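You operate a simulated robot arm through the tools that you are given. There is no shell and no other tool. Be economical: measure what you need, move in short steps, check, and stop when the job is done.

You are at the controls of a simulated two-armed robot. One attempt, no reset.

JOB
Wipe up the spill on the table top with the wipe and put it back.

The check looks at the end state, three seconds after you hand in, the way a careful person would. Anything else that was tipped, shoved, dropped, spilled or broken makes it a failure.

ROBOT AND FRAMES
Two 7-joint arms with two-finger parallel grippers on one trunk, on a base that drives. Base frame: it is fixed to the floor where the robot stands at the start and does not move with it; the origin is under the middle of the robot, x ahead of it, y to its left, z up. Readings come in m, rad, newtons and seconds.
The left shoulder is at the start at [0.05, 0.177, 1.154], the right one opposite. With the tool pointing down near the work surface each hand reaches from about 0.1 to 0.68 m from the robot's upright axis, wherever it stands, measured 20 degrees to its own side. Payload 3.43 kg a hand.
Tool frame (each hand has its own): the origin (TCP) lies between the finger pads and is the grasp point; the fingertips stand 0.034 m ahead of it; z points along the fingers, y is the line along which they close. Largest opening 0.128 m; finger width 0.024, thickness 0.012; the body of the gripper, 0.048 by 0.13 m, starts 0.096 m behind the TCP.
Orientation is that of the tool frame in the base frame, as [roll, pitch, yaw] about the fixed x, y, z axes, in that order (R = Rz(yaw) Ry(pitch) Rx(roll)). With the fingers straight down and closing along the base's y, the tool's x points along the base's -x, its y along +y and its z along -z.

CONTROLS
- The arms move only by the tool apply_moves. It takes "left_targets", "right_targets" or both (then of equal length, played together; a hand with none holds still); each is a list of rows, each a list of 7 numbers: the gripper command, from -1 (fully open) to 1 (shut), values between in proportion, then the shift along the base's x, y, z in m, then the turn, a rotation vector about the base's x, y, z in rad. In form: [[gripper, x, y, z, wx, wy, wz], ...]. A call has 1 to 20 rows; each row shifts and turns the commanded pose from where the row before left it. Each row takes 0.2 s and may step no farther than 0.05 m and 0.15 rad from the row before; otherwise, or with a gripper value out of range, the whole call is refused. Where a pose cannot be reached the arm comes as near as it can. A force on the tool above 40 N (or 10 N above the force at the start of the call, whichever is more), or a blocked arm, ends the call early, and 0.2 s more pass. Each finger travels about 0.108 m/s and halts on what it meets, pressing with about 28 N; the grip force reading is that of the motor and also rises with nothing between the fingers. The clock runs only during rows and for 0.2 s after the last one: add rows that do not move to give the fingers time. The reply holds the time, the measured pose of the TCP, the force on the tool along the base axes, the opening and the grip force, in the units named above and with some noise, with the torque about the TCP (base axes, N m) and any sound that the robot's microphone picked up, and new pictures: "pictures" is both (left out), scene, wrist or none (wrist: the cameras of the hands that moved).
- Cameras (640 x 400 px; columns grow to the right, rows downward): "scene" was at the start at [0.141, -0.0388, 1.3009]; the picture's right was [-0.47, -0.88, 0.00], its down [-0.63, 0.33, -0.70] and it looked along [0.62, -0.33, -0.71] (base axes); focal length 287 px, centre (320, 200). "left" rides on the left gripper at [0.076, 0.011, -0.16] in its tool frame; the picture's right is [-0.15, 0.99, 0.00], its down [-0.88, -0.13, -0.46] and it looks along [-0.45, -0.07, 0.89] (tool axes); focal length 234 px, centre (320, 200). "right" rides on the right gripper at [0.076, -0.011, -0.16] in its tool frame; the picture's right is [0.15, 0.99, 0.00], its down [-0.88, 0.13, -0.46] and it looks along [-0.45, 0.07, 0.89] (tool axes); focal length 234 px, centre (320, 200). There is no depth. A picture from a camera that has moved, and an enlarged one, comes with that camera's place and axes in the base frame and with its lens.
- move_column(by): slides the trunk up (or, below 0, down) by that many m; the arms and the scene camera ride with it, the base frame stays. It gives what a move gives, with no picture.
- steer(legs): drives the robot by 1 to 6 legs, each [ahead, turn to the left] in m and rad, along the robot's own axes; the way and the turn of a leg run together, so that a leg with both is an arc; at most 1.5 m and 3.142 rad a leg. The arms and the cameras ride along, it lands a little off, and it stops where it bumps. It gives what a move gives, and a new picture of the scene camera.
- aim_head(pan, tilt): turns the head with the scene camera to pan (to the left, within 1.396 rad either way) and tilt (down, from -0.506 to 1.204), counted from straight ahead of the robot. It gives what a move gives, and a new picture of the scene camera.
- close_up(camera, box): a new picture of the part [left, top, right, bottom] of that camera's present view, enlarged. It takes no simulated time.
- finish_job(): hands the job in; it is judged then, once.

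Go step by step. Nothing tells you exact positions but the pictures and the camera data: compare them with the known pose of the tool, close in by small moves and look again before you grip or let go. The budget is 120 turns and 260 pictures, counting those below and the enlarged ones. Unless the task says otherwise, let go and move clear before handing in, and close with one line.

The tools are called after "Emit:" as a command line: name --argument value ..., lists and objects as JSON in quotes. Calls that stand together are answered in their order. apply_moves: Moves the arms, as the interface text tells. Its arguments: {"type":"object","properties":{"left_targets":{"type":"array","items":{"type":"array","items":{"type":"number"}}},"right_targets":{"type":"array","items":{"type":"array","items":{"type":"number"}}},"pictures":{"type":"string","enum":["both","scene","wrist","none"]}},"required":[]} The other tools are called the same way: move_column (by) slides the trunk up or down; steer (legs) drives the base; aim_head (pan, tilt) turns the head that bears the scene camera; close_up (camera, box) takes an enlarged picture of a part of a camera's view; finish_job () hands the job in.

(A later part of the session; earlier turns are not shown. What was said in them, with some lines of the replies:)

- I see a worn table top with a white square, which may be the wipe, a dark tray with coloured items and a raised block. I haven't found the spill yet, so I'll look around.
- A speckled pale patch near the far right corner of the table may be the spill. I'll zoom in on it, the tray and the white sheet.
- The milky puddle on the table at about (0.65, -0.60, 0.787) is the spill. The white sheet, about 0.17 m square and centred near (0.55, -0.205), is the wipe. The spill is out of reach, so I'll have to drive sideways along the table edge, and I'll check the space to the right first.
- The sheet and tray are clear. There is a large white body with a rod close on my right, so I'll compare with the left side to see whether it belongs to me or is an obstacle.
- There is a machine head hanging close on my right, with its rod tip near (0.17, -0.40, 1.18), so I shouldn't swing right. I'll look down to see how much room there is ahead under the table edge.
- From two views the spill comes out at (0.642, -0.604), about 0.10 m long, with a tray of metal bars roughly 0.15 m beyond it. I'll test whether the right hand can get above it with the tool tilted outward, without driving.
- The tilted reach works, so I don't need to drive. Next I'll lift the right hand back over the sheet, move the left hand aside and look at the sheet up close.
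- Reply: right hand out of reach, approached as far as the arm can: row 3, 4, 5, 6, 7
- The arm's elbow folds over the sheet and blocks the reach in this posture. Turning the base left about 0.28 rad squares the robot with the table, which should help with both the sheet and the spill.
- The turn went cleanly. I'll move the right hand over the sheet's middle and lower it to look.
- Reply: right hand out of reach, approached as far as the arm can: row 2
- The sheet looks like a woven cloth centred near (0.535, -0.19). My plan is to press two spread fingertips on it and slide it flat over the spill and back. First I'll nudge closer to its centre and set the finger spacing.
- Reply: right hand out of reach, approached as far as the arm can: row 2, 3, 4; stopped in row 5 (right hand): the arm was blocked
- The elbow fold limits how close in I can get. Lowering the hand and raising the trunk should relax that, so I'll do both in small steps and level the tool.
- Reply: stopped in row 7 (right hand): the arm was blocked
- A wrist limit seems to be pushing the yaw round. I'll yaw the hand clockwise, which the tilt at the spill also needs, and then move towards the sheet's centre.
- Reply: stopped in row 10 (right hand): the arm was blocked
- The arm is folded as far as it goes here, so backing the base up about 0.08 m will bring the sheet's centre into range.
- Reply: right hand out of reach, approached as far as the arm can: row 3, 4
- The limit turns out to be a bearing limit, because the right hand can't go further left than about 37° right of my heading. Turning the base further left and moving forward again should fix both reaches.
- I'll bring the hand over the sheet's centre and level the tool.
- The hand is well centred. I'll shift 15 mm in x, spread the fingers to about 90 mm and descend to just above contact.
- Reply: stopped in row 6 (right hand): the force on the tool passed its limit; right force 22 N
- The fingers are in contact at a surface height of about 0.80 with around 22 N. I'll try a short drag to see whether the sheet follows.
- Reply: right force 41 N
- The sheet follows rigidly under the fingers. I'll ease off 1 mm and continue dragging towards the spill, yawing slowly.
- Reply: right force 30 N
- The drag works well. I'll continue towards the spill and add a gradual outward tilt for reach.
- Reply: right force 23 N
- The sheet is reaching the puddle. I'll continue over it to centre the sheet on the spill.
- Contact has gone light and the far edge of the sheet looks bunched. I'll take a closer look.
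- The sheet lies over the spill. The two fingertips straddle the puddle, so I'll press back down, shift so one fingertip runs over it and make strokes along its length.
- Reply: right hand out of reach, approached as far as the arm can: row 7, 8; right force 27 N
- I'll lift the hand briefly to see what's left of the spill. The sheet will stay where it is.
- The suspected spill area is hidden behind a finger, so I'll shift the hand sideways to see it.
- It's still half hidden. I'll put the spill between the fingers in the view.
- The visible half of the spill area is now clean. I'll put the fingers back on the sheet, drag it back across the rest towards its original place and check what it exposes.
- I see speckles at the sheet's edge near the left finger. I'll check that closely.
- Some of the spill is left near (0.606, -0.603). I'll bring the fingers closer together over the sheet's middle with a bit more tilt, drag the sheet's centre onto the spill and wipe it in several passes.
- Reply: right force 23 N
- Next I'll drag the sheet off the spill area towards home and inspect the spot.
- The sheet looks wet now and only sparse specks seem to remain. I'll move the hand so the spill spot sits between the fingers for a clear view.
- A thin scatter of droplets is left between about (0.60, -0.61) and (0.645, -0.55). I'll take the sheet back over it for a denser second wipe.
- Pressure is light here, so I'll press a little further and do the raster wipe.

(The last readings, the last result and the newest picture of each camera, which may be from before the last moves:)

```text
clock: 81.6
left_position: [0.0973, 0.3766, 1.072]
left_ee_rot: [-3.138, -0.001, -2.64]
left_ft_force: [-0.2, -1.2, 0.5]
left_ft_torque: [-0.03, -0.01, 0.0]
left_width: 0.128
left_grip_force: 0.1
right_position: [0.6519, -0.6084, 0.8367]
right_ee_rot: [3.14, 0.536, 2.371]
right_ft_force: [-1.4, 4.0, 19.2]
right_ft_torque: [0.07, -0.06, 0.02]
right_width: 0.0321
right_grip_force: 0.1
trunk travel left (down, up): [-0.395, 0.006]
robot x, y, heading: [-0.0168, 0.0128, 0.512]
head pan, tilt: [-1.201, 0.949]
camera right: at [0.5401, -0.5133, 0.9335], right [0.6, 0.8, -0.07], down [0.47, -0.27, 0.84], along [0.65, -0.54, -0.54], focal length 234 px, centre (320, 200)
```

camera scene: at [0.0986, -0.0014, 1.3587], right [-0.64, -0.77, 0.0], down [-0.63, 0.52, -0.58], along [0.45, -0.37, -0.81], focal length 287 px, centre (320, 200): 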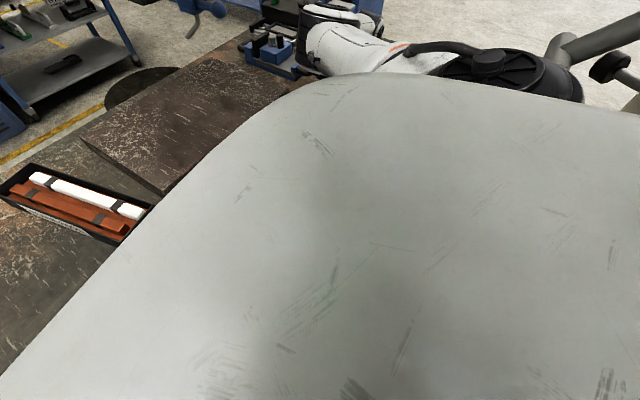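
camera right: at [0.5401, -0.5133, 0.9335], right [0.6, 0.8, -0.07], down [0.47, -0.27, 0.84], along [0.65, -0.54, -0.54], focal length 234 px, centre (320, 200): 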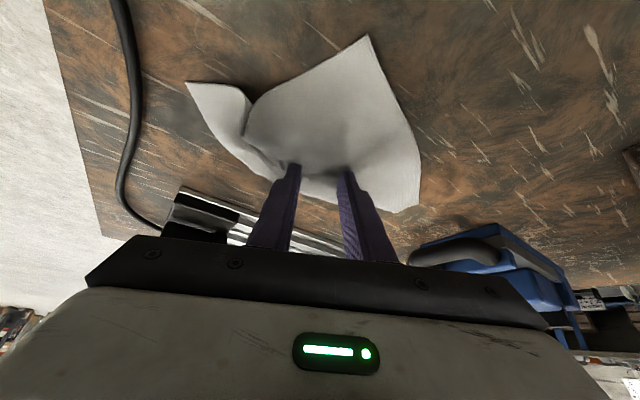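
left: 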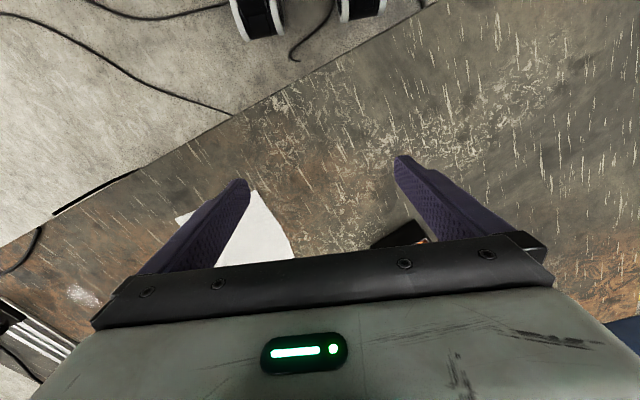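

The sheet is creasing but still covers the spot. Two more strokes, then I'll pull it away and inspect.

Emit:
apply_moves --right_targets '[[0.5, -0.00625, 0.01075, 0, 0, 0, 0], [0.5, -0.00625, 0.01075, 0, 0, 0, 0], [0.5, -0.00625, 0.01075, 0, 0, 0, 0], [0.5, -0.00625, 0.01075, 0, 0, 0, 0], [0.5, -0.00625, 0.01075, 0, 0, 0, 0], [0.5, -0.00625, 0.01075, 0, 0, 0, 0], [0.5, 0, 0.014, 0, 0, 0, 0], [0.5, 0, 0.014, 0, 0, 0, 0], [0.5, 0, 0.014, 0, 0, 0, 0], [0.5, 0, 0.014, 0, 0, 0, 0], [0.5, 0, 0.014, 0, 0, 0, 0], [0.5, 0, 0.014, 0, 0, 0, 0], [0.5, 0, 0.014, 0, 0, 0, 0], [0.5, 0, 0.014, 0, 0, 0, 0], [0.5, 0, 0.014, 0, 0, 0, 0]]' --pictures "wrist"

Emit:
apply_moves --right_targets '[[0.5, 0, 0, 0.01, 0, 0, 0], [0.5, 0, 0, 0.02, 0, 0, 0], [0.5, 0, 0, 0.04, 0, 0, 0], [-0.8, -0.025, -0.02, 0.035, 0, 0, 0], [-1, -0.025, -0.02, 0, 0, 0, 0], [-1, -0.025, -0.02, 0, 0, 0, 0], [-1, -0.02, 0, 0, 0, 0, 0], [-1, 0, 0, 0, 0, 0, 0]]' --pictures "wrist"

Emit:
close_up --camera "right" --box '[240, 100, 400, 200]'

```text
clock: 84.8
left_position: [0.0971, 0.3763, 1.0726]
left_ee_rot: [-3.14, -0.001, -2.641]
left_ft_force: [0.1, 0.2, -1.1]
left_ft_torque: [0.0, 0.03, -0.02]
left_width: 0.1282
left_grip_force: 0.0
right_position: [0.6177, -0.4181, 0.8367]
right_ee_rot: [3.141, 0.538, 2.37]
right_ft_force: [-0.6, -3.3, 21.0]
right_ft_torque: [-0.18, -0.15, -0.04]
right_width: 0.0317
right_grip_force: 0.2
trunk travel left (down, up): [-0.395, 0.006]
robot x, y, heading: [-0.0159, 0.0073, 0.513]
head pan, tilt: [-1.201, 0.949]
camera right: at [0.5036, -0.3234, 0.9332], right [0.6, 0.8, -0.07], down [0.47, -0.27, 0.84], along [0.65, -0.54, -0.53], focal length 234 px, centre (320, 200)
```

right: 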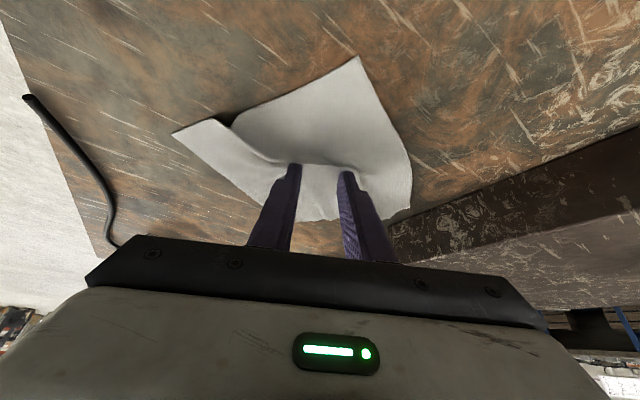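

```text
clock: 86.6
left_position: [0.1005, 0.3762, 1.073]
left_ee_rot: [3.141, -0.002, -2.64]
left_ft_force: [-0.1, -0.3, 0.3]
left_ft_torque: [0.01, -0.01, 0.01]
left_width: 0.1282
left_grip_force: 0.1
right_position: [0.5223, -0.4784, 0.9384]
right_ee_rot: [3.14, 0.532, 2.371]
right_ft_force: [0.6, 0.2, 1.5]
right_ft_torque: [0.03, 0.01, -0.01]
right_width: 0.1282
right_grip_force: 0.1
trunk travel left (down, up): [-0.395, 0.006]
robot x, y, heading: [-0.0197, 0.0122, 0.511]
head pan, tilt: [-1.201, 0.949]
camera right: at [0.4089, -0.3835, 1.0364], right [0.6, 0.8, -0.07], down [0.47, -0.27, 0.84], along [0.65, -0.54, -0.54], focal length 234 px, centre (320, 200)
```

right: 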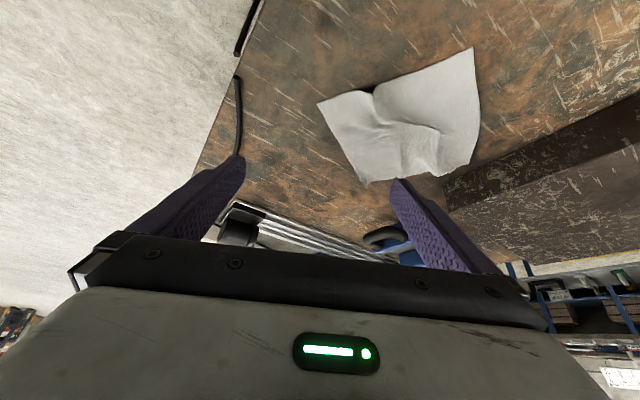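

```text
4.00 times, centred on (320, 150) of right
camera zoom: at [0.4089, -0.3835, 1.0364], right [0.6, 0.8, -0.07], down [0.47, -0.27, 0.84], along [0.65, -0.54, -0.54], focal length 937 px, centre (320, 400)
```

zoom: 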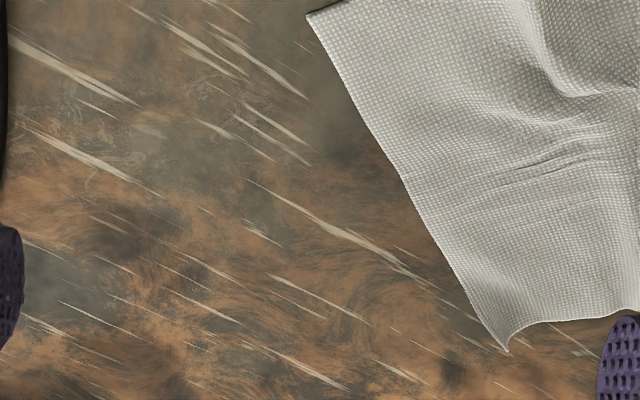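

The spot looks clean. Now I'll go back onto the sheet, centred near (0.635, -0.44), with the fingers spread and less tilt, and drag it home with about +0.42 rad of rotation.

Emit:
apply_moves --right_targets '[[-1, 0.026, 0.015, 0, 0.07, 0.072, 0], [-0.8, 0.026, 0.015, 0, 0.07, 0.072, 0], [-0.4, 0.025, 0.015, 0, 0.07, 0.071, 0], [-0.4, 0.025, 0.0135, 0, 0, 0, 0], [-0.4, 0, 0, -0.04, 0, 0, 0], [-0.4, 0, 0, -0.04, 0, 0, 0], [-0.4, 0, 0, -0.015, 0, 0, 0], [-0.4, 0, 0, -0.0035, 0, 0, 0], [-0.4, 0, 0, -0.0015, 0, 0, 0], [-0.4, 0, 0, -0.0015, 0, 0, 0], [-0.4, 0, 0, 0, 0, 0, 0]]' --pictures "wrist"

```text
clock: 89.0
left_position: [0.0997, 0.3756, 1.0719]
left_ee_rot: [-3.141, -0.003, -2.641]
left_ft_force: [0.3, 0.4, 0.1]
left_ft_torque: [-0.01, 0.03, 0.03]
left_width: 0.1279
left_grip_force: 0.0
right_position: [0.6247, -0.4189, 0.8383]
right_ee_rot: [3.14, 0.233, 2.371]
right_ft_force: [-0.2, 0.0, 0.1]
right_ft_torque: [-0.01, 0.0, -0.01]
right_width: 0.0899
right_grip_force: 0.1
trunk travel left (down, up): [-0.395, 0.006]
robot x, y, heading: [-0.0203, 0.013, 0.506]
head pan, tilt: [-1.201, 0.949]
camera right: at [0.5368, -0.3484, 0.9742], right [0.59, 0.81, -0.03], down [0.63, -0.43, 0.65], along [0.51, -0.4, -0.76], focal length 234 px, centre (320, 200)
```

right: 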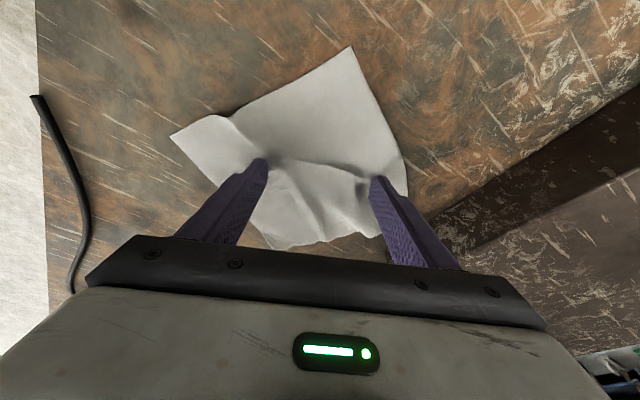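

Emit:
apply_moves --right_targets '[[-0.4, -0.012, -0.016, 0, 0, 0, 0], [-0.4, 0, 0, -0.0012, 0, 0, 0], [-0.4, 0, 0, -0.0012, 0, 0, 0], [-0.4, -0.0047, 0.0129, -0.0001, 0.0088, 0.0095, 0.0233], [-0.4, -0.0047, 0.0129, -0.0001, 0.0086, 0.0097, 0.0233], [-0.4, -0.0047, 0.0129, -0.0001, 0.0084, 0.0099, 0.0233], [-0.4, -0.0047, 0.0129, -0.0001, 0.0082, 0.0101, 0.0233], [-0.4, -0.0047, 0.0129, -0.0001, 0.008, 0.0103, 0.0233], [-0.4, -0.0047, 0.0129, -0.0001, 0.0077, 0.0105, 0.0233], [-0.4, -0.0047, 0.0129, -0.0001, 0.0074, 0.0107, 0.0233], [-0.4, 0, 0, 0, 0, 0, 0]]' --pictures "wrist"

```text
clock: 91.4
left_position: [0.0985, 0.376, 1.0716]
left_ee_rot: [-3.139, 0.001, -2.642]
left_ft_force: [-0.9, -0.5, 0.3]
left_ft_torque: [0.0, 0.02, 0.0]
left_width: 0.1279
left_grip_force: 0.0
right_position: [0.5789, -0.3448, 0.8358]
right_ee_rot: [3.139, 0.143, 2.533]
right_ft_force: [2.3, -3.9, 17.1]
right_ft_torque: [-0.31, 0.2, 0.04]
right_width: 0.0898
right_grip_force: 0.3
trunk travel left (down, up): [-0.395, 0.006]
robot x, y, heading: [-0.0165, 0.0087, 0.509]
head pan, tilt: [-1.201, 0.949]
camera right: at [0.4917, -0.2971, 0.9823], right [0.45, 0.9, -0.02], down [0.74, -0.35, 0.58], along [0.51, -0.27, -0.82], focal length 234 px, centre (320, 200)
```

right: 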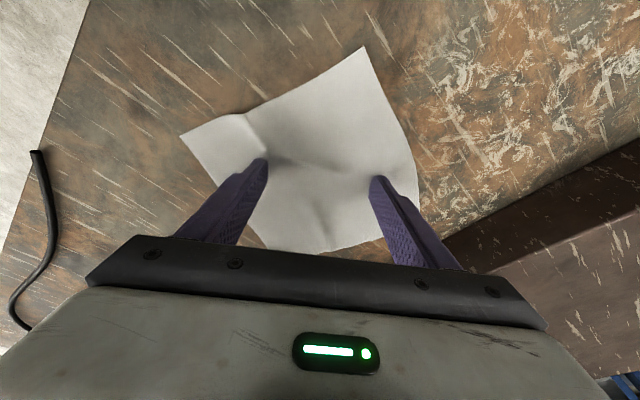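

The sheet follows well. I'll continue the remaining way home.

Emit:
apply_moves --right_targets '[[-0.4, -0.0047, 0.0129, -0.0001, 0.0074, 0.0107, 0.0233], [-0.4, -0.0047, 0.0129, -0.0001, 0.0072, 0.011, 0.0233], [-0.4, -0.0047, 0.0129, -0.0001, 0.007, 0.0112, 0.0233], [-0.4, -0.0047, 0.0129, -0.0001, 0.0066, 0.0114, 0.0233], [-0.4, -0.0047, 0.0129, -0.0001, 0.0062, 0.0116, 0.0233], [-0.4, -0.0047, 0.0129, -0.0001, 0.0058, 0.0117, 0.0233], [-0.4, -0.0047, 0.0129, -0.0001, 0.0055, 0.0118, 0.0233], [-0.4, -0.0047, 0.0129, -0.0001, 0.0052, 0.0119, 0.0233], [-0.4, -0.0047, 0.0129, -0.0001, 0.0049, 0.012, 0.0233], [-0.4, -0.0047, 0.0129, -0.0001, 0.0046, 0.0122, 0.0233], [-0.4, -0.0047, 0.0129, -0.0001, 0.0043, 0.0123, 0.0233], [-0.4, 0, 0, 0, 0, 0, 0]]' --pictures "wrist"

```text
clock: 94.0
left_position: [0.0975, 0.3755, 1.0733]
left_ee_rot: [-3.14, 0.0, -2.641]
left_ft_force: [0.0, 0.8, 0.2]
left_ft_torque: [0.04, -0.02, -0.01]
left_width: 0.1281
left_grip_force: 0.1
right_position: [0.527, -0.2033, 0.8355]
right_ee_rot: [3.14, 0.0, 2.789]
right_ft_force: [2.2, -3.8, 18.8]
right_ft_torque: [0.26, -0.18, -0.07]
right_width: 0.0891
right_grip_force: 0.0
trunk travel left (down, up): [-0.395, 0.006]
robot x, y, heading: [-0.0176, 0.017, 0.512]
head pan, tilt: [-1.201, 0.949]
camera right: at [0.4519, -0.1861, 0.9937], right [0.2, 0.98, 0.0], down [0.87, -0.18, 0.45], along [0.45, -0.09, -0.89], focal length 234 px, centre (320, 200)
```

right: 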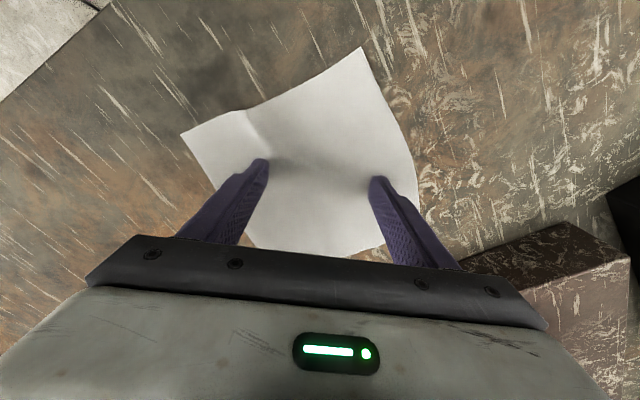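

It's nearly home, with a small crease by the left finger. I'll spread the fingers while pressing to flatten it, then lift and compare.

Emit:
apply_moves --right_targets '[[-0.5, 0, 0, 0, 0, 0, 0], [-0.6, 0, 0, 0, 0, 0, 0], [-0.7, 0, 0, 0, 0, 0, 0], [-0.7, 0, 0, 0, 0, 0, 0], [-0.7, 0, 0, 0.01, 0, 0, 0], [-0.7, 0, 0, 0.03, 0, 0, 0], [-0.7, 0.02, 0.0075, 0.01, 0, 0, 0.045], [-0.25, 0, 0, 0, 0, 0, 0], [-0.25, 0, 0, 0, 0, 0, 0]]' --pictures "wrist"

```text
clock: 96.0
left_position: [0.1, 0.3747, 1.0726]
left_ee_rot: [-3.141, -0.001, -2.641]
left_ft_force: [0.1, 0.6, 0.3]
left_ft_torque: [-0.02, -0.01, 0.0]
left_width: 0.1279
left_grip_force: 0.1
right_position: [0.5461, -0.1947, 0.8831]
right_ee_rot: [-3.14, -0.005, 2.833]
right_ft_force: [-0.7, 0.7, 0.5]
right_ft_torque: [0.01, 0.02, 0.0]
right_width: 0.0797
right_grip_force: 0.0
trunk travel left (down, up): [-0.395, 0.006]
robot x, y, heading: [-0.0199, 0.0107, 0.512]
head pan, tilt: [-1.201, 0.949]
camera right: at [0.4716, -0.181, 1.0419], right [0.16, 0.99, 0.0], down [0.88, -0.14, 0.45], along [0.45, -0.07, -0.89], focal length 234 px, centre (320, 200)
```

right: 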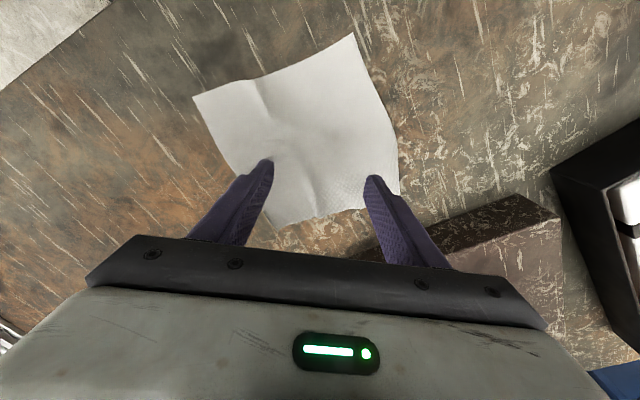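

At the same viewpoint as the first picture, the milky patch near the left edge is gone and the sheet is about 15 mm short of home. I'll nudge it the rest of the way.

Emit:
apply_moves --right_targets '[[-0.25, -0.013, -0.01, -0.02, 0, 0, 0], [-0.25, 0, 0, -0.018, 0, 0, 0], [-0.25, 0, 0, -0.006, 0, 0, 0], [-0.25, 0, 0, -0.002, 0, 0, 0], [-0.25, 0, 0, -0.0015, 0, 0, 0], [-0.25, 0, 0, -0.001, 0, 0, 0], [-0.25, 0.006, 0.0055, 0, 0, 0, 0], [-0.25, 0.006, 0.0055, 0, 0, 0, 0], [-0.4, 0, 0, 0, 0, 0, 0], [-0.6, 0, 0, 0, 0, 0, 0], [-0.75, 0, 0, 0, 0, 0, 0], [-0.75, 0, 0, 0, 0, 0, 0], [-0.75, 0, 0, 0.01, 0, 0, 0], [-0.75, 0, 0, 0.02, 0, 0, 0], [-0.25, 0, 0, 0.0185, 0, 0, 0], [-0.25, 0, 0, 0, 0, 0, 0], [-0.25, 0, 0, 0, 0, 0, 0]]' --pictures "wrist"

```text
clock: 99.6
left_position: [0.0994, 0.3753, 1.0723]
left_ee_rot: [-3.141, -0.002, -2.64]
left_ft_force: [-0.2, 0.0, 0.8]
left_ft_torque: [0.0, 0.0, 0.02]
left_width: 0.1278
left_grip_force: 0.1
right_position: [0.5457, -0.193, 0.8825]
right_ee_rot: [-3.141, -0.004, 2.834]
right_ft_force: [1.1, -0.5, -0.6]
right_ft_torque: [0.0, -0.01, 0.03]
right_width: 0.0802
right_grip_force: 0.2
trunk travel left (down, up): [-0.395, 0.006]
robot x, y, heading: [-0.0185, 0.0118, 0.512]
head pan, tilt: [-1.201, 0.949]
camera right: at [0.4713, -0.1811, 1.0409], right [0.16, 0.99, 0.0], down [0.88, -0.14, 0.45], along [0.45, -0.07, -0.89], focal length 234 px, centre (320, 200)
```

right: 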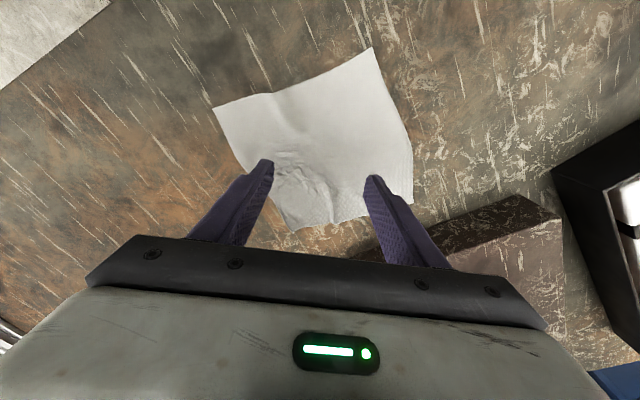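

The sheet is back within about 1 cm of its original spot. I'll raise the hand clear and check both places one last time.

Emit:
apply_moves --right_targets '[[-0.25, 0, 0, 0.04, 0, 0, 0], [-0.25, 0, 0, 0.04, 0, 0, 0], [-1, 0.02, -0.03, 0.03, 0, 0, 0], [-1, 0.01, -0.04, 0, 0, 0, 0], [-1, 0.0, -0.04, 0, 0, 0, 0], [-1, -0.02, -0.04, 0, 0, 0, 0], [-1, 0, 0, 0, 0, 0, 0]]' --pictures "wrist"

Emit:
close_up --camera "right" --box '[60, 100, 380, 300]'

Emit:
aim_head --pan -0.75 --tilt 0.8

```text
clock: 101.2
left_position: [0.0997, 0.3769, 1.0723]
left_ee_rot: [3.141, -0.001, -2.64]
left_ft_force: [0.9, 0.0, -0.1]
left_ft_torque: [-0.04, 0.02, 0.01]
left_width: 0.1279
left_grip_force: 0.0
right_position: [0.557, -0.3436, 0.9919]
right_ee_rot: [-3.14, -0.004, 2.835]
right_ft_force: [0.2, 0.0, -0.2]
right_ft_torque: [-0.01, 0.02, -0.02]
right_width: 0.128
right_grip_force: 0.0
trunk travel left (down, up): [-0.395, 0.006]
robot x, y, heading: [-0.0183, 0.0116, 0.507]
head pan, tilt: [-1.201, 0.949]
camera right: at [0.4826, -0.3307, 1.1503], right [0.16, 0.99, 0.0], down [0.88, -0.14, 0.45], along [0.45, -0.07, -0.89], focal length 234 px, centre (320, 200)
```

right: 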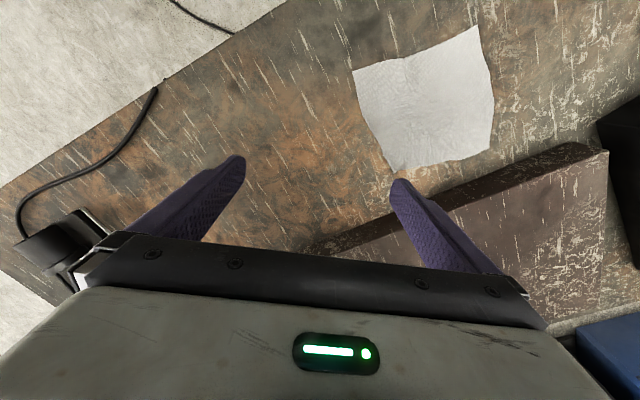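

```text
2.00 times, centred on (220, 200) of right
camera zoom: at [0.4826, -0.3307, 1.1503], right [0.16, 0.99, 0.0], down [0.88, -0.14, 0.45], along [0.45, -0.07, -0.89], focal length 468 px, centre (520, 200)
```

zoom: 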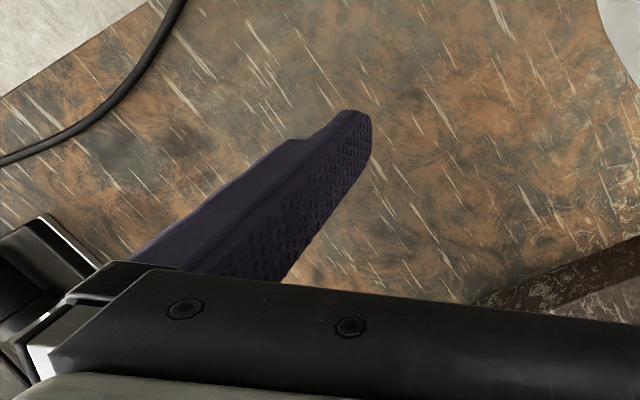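

```text
clock: 102.1
left_position: [0.0987, 0.3761, 1.072]
left_ee_rot: [-3.141, -0.002, -2.641]
left_ft_force: [0.0, 0.4, 0.3]
left_ft_torque: [0.02, 0.02, 0.01]
left_width: 0.1279
left_grip_force: 0.0
right_position: [0.5581, -0.3437, 0.9925]
right_ee_rot: [3.14, -0.004, 2.836]
right_ft_force: [-0.4, 0.4, 0.1]
right_ft_torque: [0.03, -0.01, -0.03]
right_width: 0.1278
right_grip_force: 0.1
trunk travel left (down, up): [-0.395, 0.006]
robot x, y, heading: [-0.0183, 0.0096, 0.511]
head pan, tilt: [-0.75, 0.799]
camera scene: at [0.1209, 0.0256, 1.3701], right [-0.24, -0.97, 0.0], down [-0.7, 0.17, -0.7], along [0.68, -0.17, -0.72], focal length 287 px, centre (320, 200)
```

scene: 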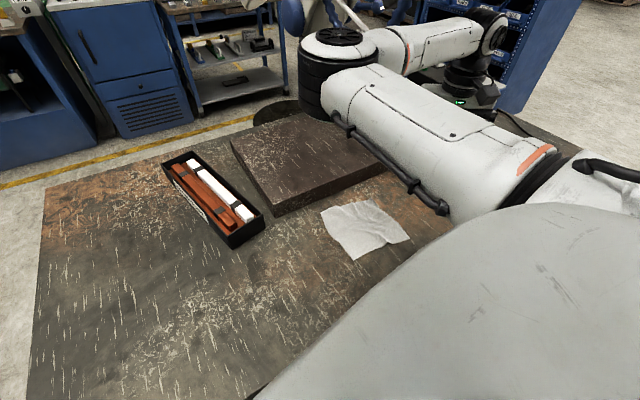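

Everything else is undisturbed and the sheet is home. I'll shift the hand for one last unobstructed look at the spill spot.

Emit:
apply_moves --right_targets '[[-0.4, 0, 0.04, 0, 0, 0, 0], [-0.4, 0, 0.04, 0, 0, 0, 0], [-0.4, 0, 0.04, 0, 0, 0, 0], [-0.4, 0, 0, 0, 0, 0, 0]]' --pictures "wrist"

Emit:
close_up --camera "right" --box '[40, 140, 200, 240]'

```text
clock: 103.1
left_position: [0.0994, 0.3751, 1.0717]
left_ee_rot: [-3.141, -0.001, -2.64]
left_ft_force: [1.1, 0.8, -0.5]
left_ft_torque: [0.03, -0.02, -0.04]
left_width: 0.1279
left_grip_force: 0.1
right_position: [0.557, -0.2246, 0.9936]
right_ee_rot: [3.141, -0.003, 2.832]
right_ft_force: [-0.3, -0.6, -0.3]
right_ft_torque: [0.04, -0.02, 0.03]
right_width: 0.0899
right_grip_force: 0.1
trunk travel left (down, up): [-0.395, 0.006]
robot x, y, heading: [-0.0182, 0.0123, 0.511]
head pan, tilt: [-0.75, 0.799]
camera right: at [0.4815, -0.2123, 1.1527], right [0.16, 0.99, 0.0], down [0.88, -0.14, 0.45], along [0.45, -0.07, -0.89], focal length 234 px, centre (320, 200)
```

right: 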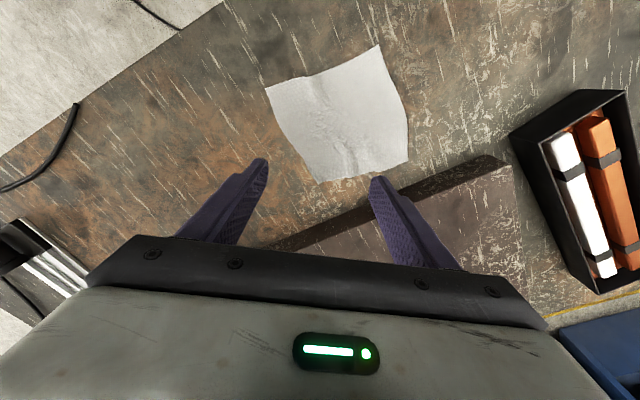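

```text
4.00 times, centred on (120, 190) of right
camera zoom: at [0.4815, -0.2123, 1.1527], right [0.16, 0.99, 0.0], down [0.88, -0.14, 0.45], along [0.45, -0.07, -0.89], focal length 937 px, centre (1120, 240)
```

zoom: 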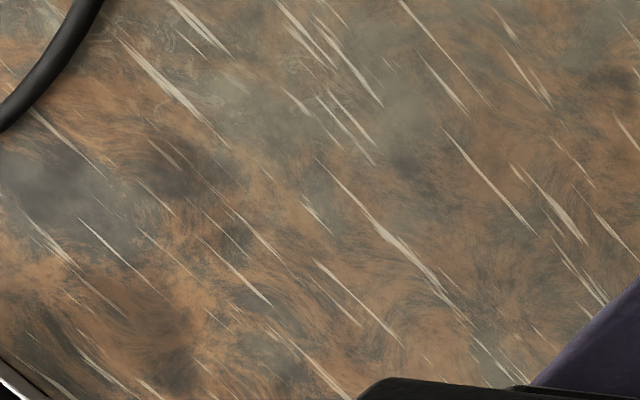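

The spill spot is clean, the sheet is back in place and both hands are clear, so I'm handing in.

Emit:
finish_job

```text
The job is handed in.
```

I wiped up the spill and the spot looked clean from the two angles I checked. The wipe is back within about 1 cm of where it lay, slightly creased, and nothing else on the table looked disturbed.
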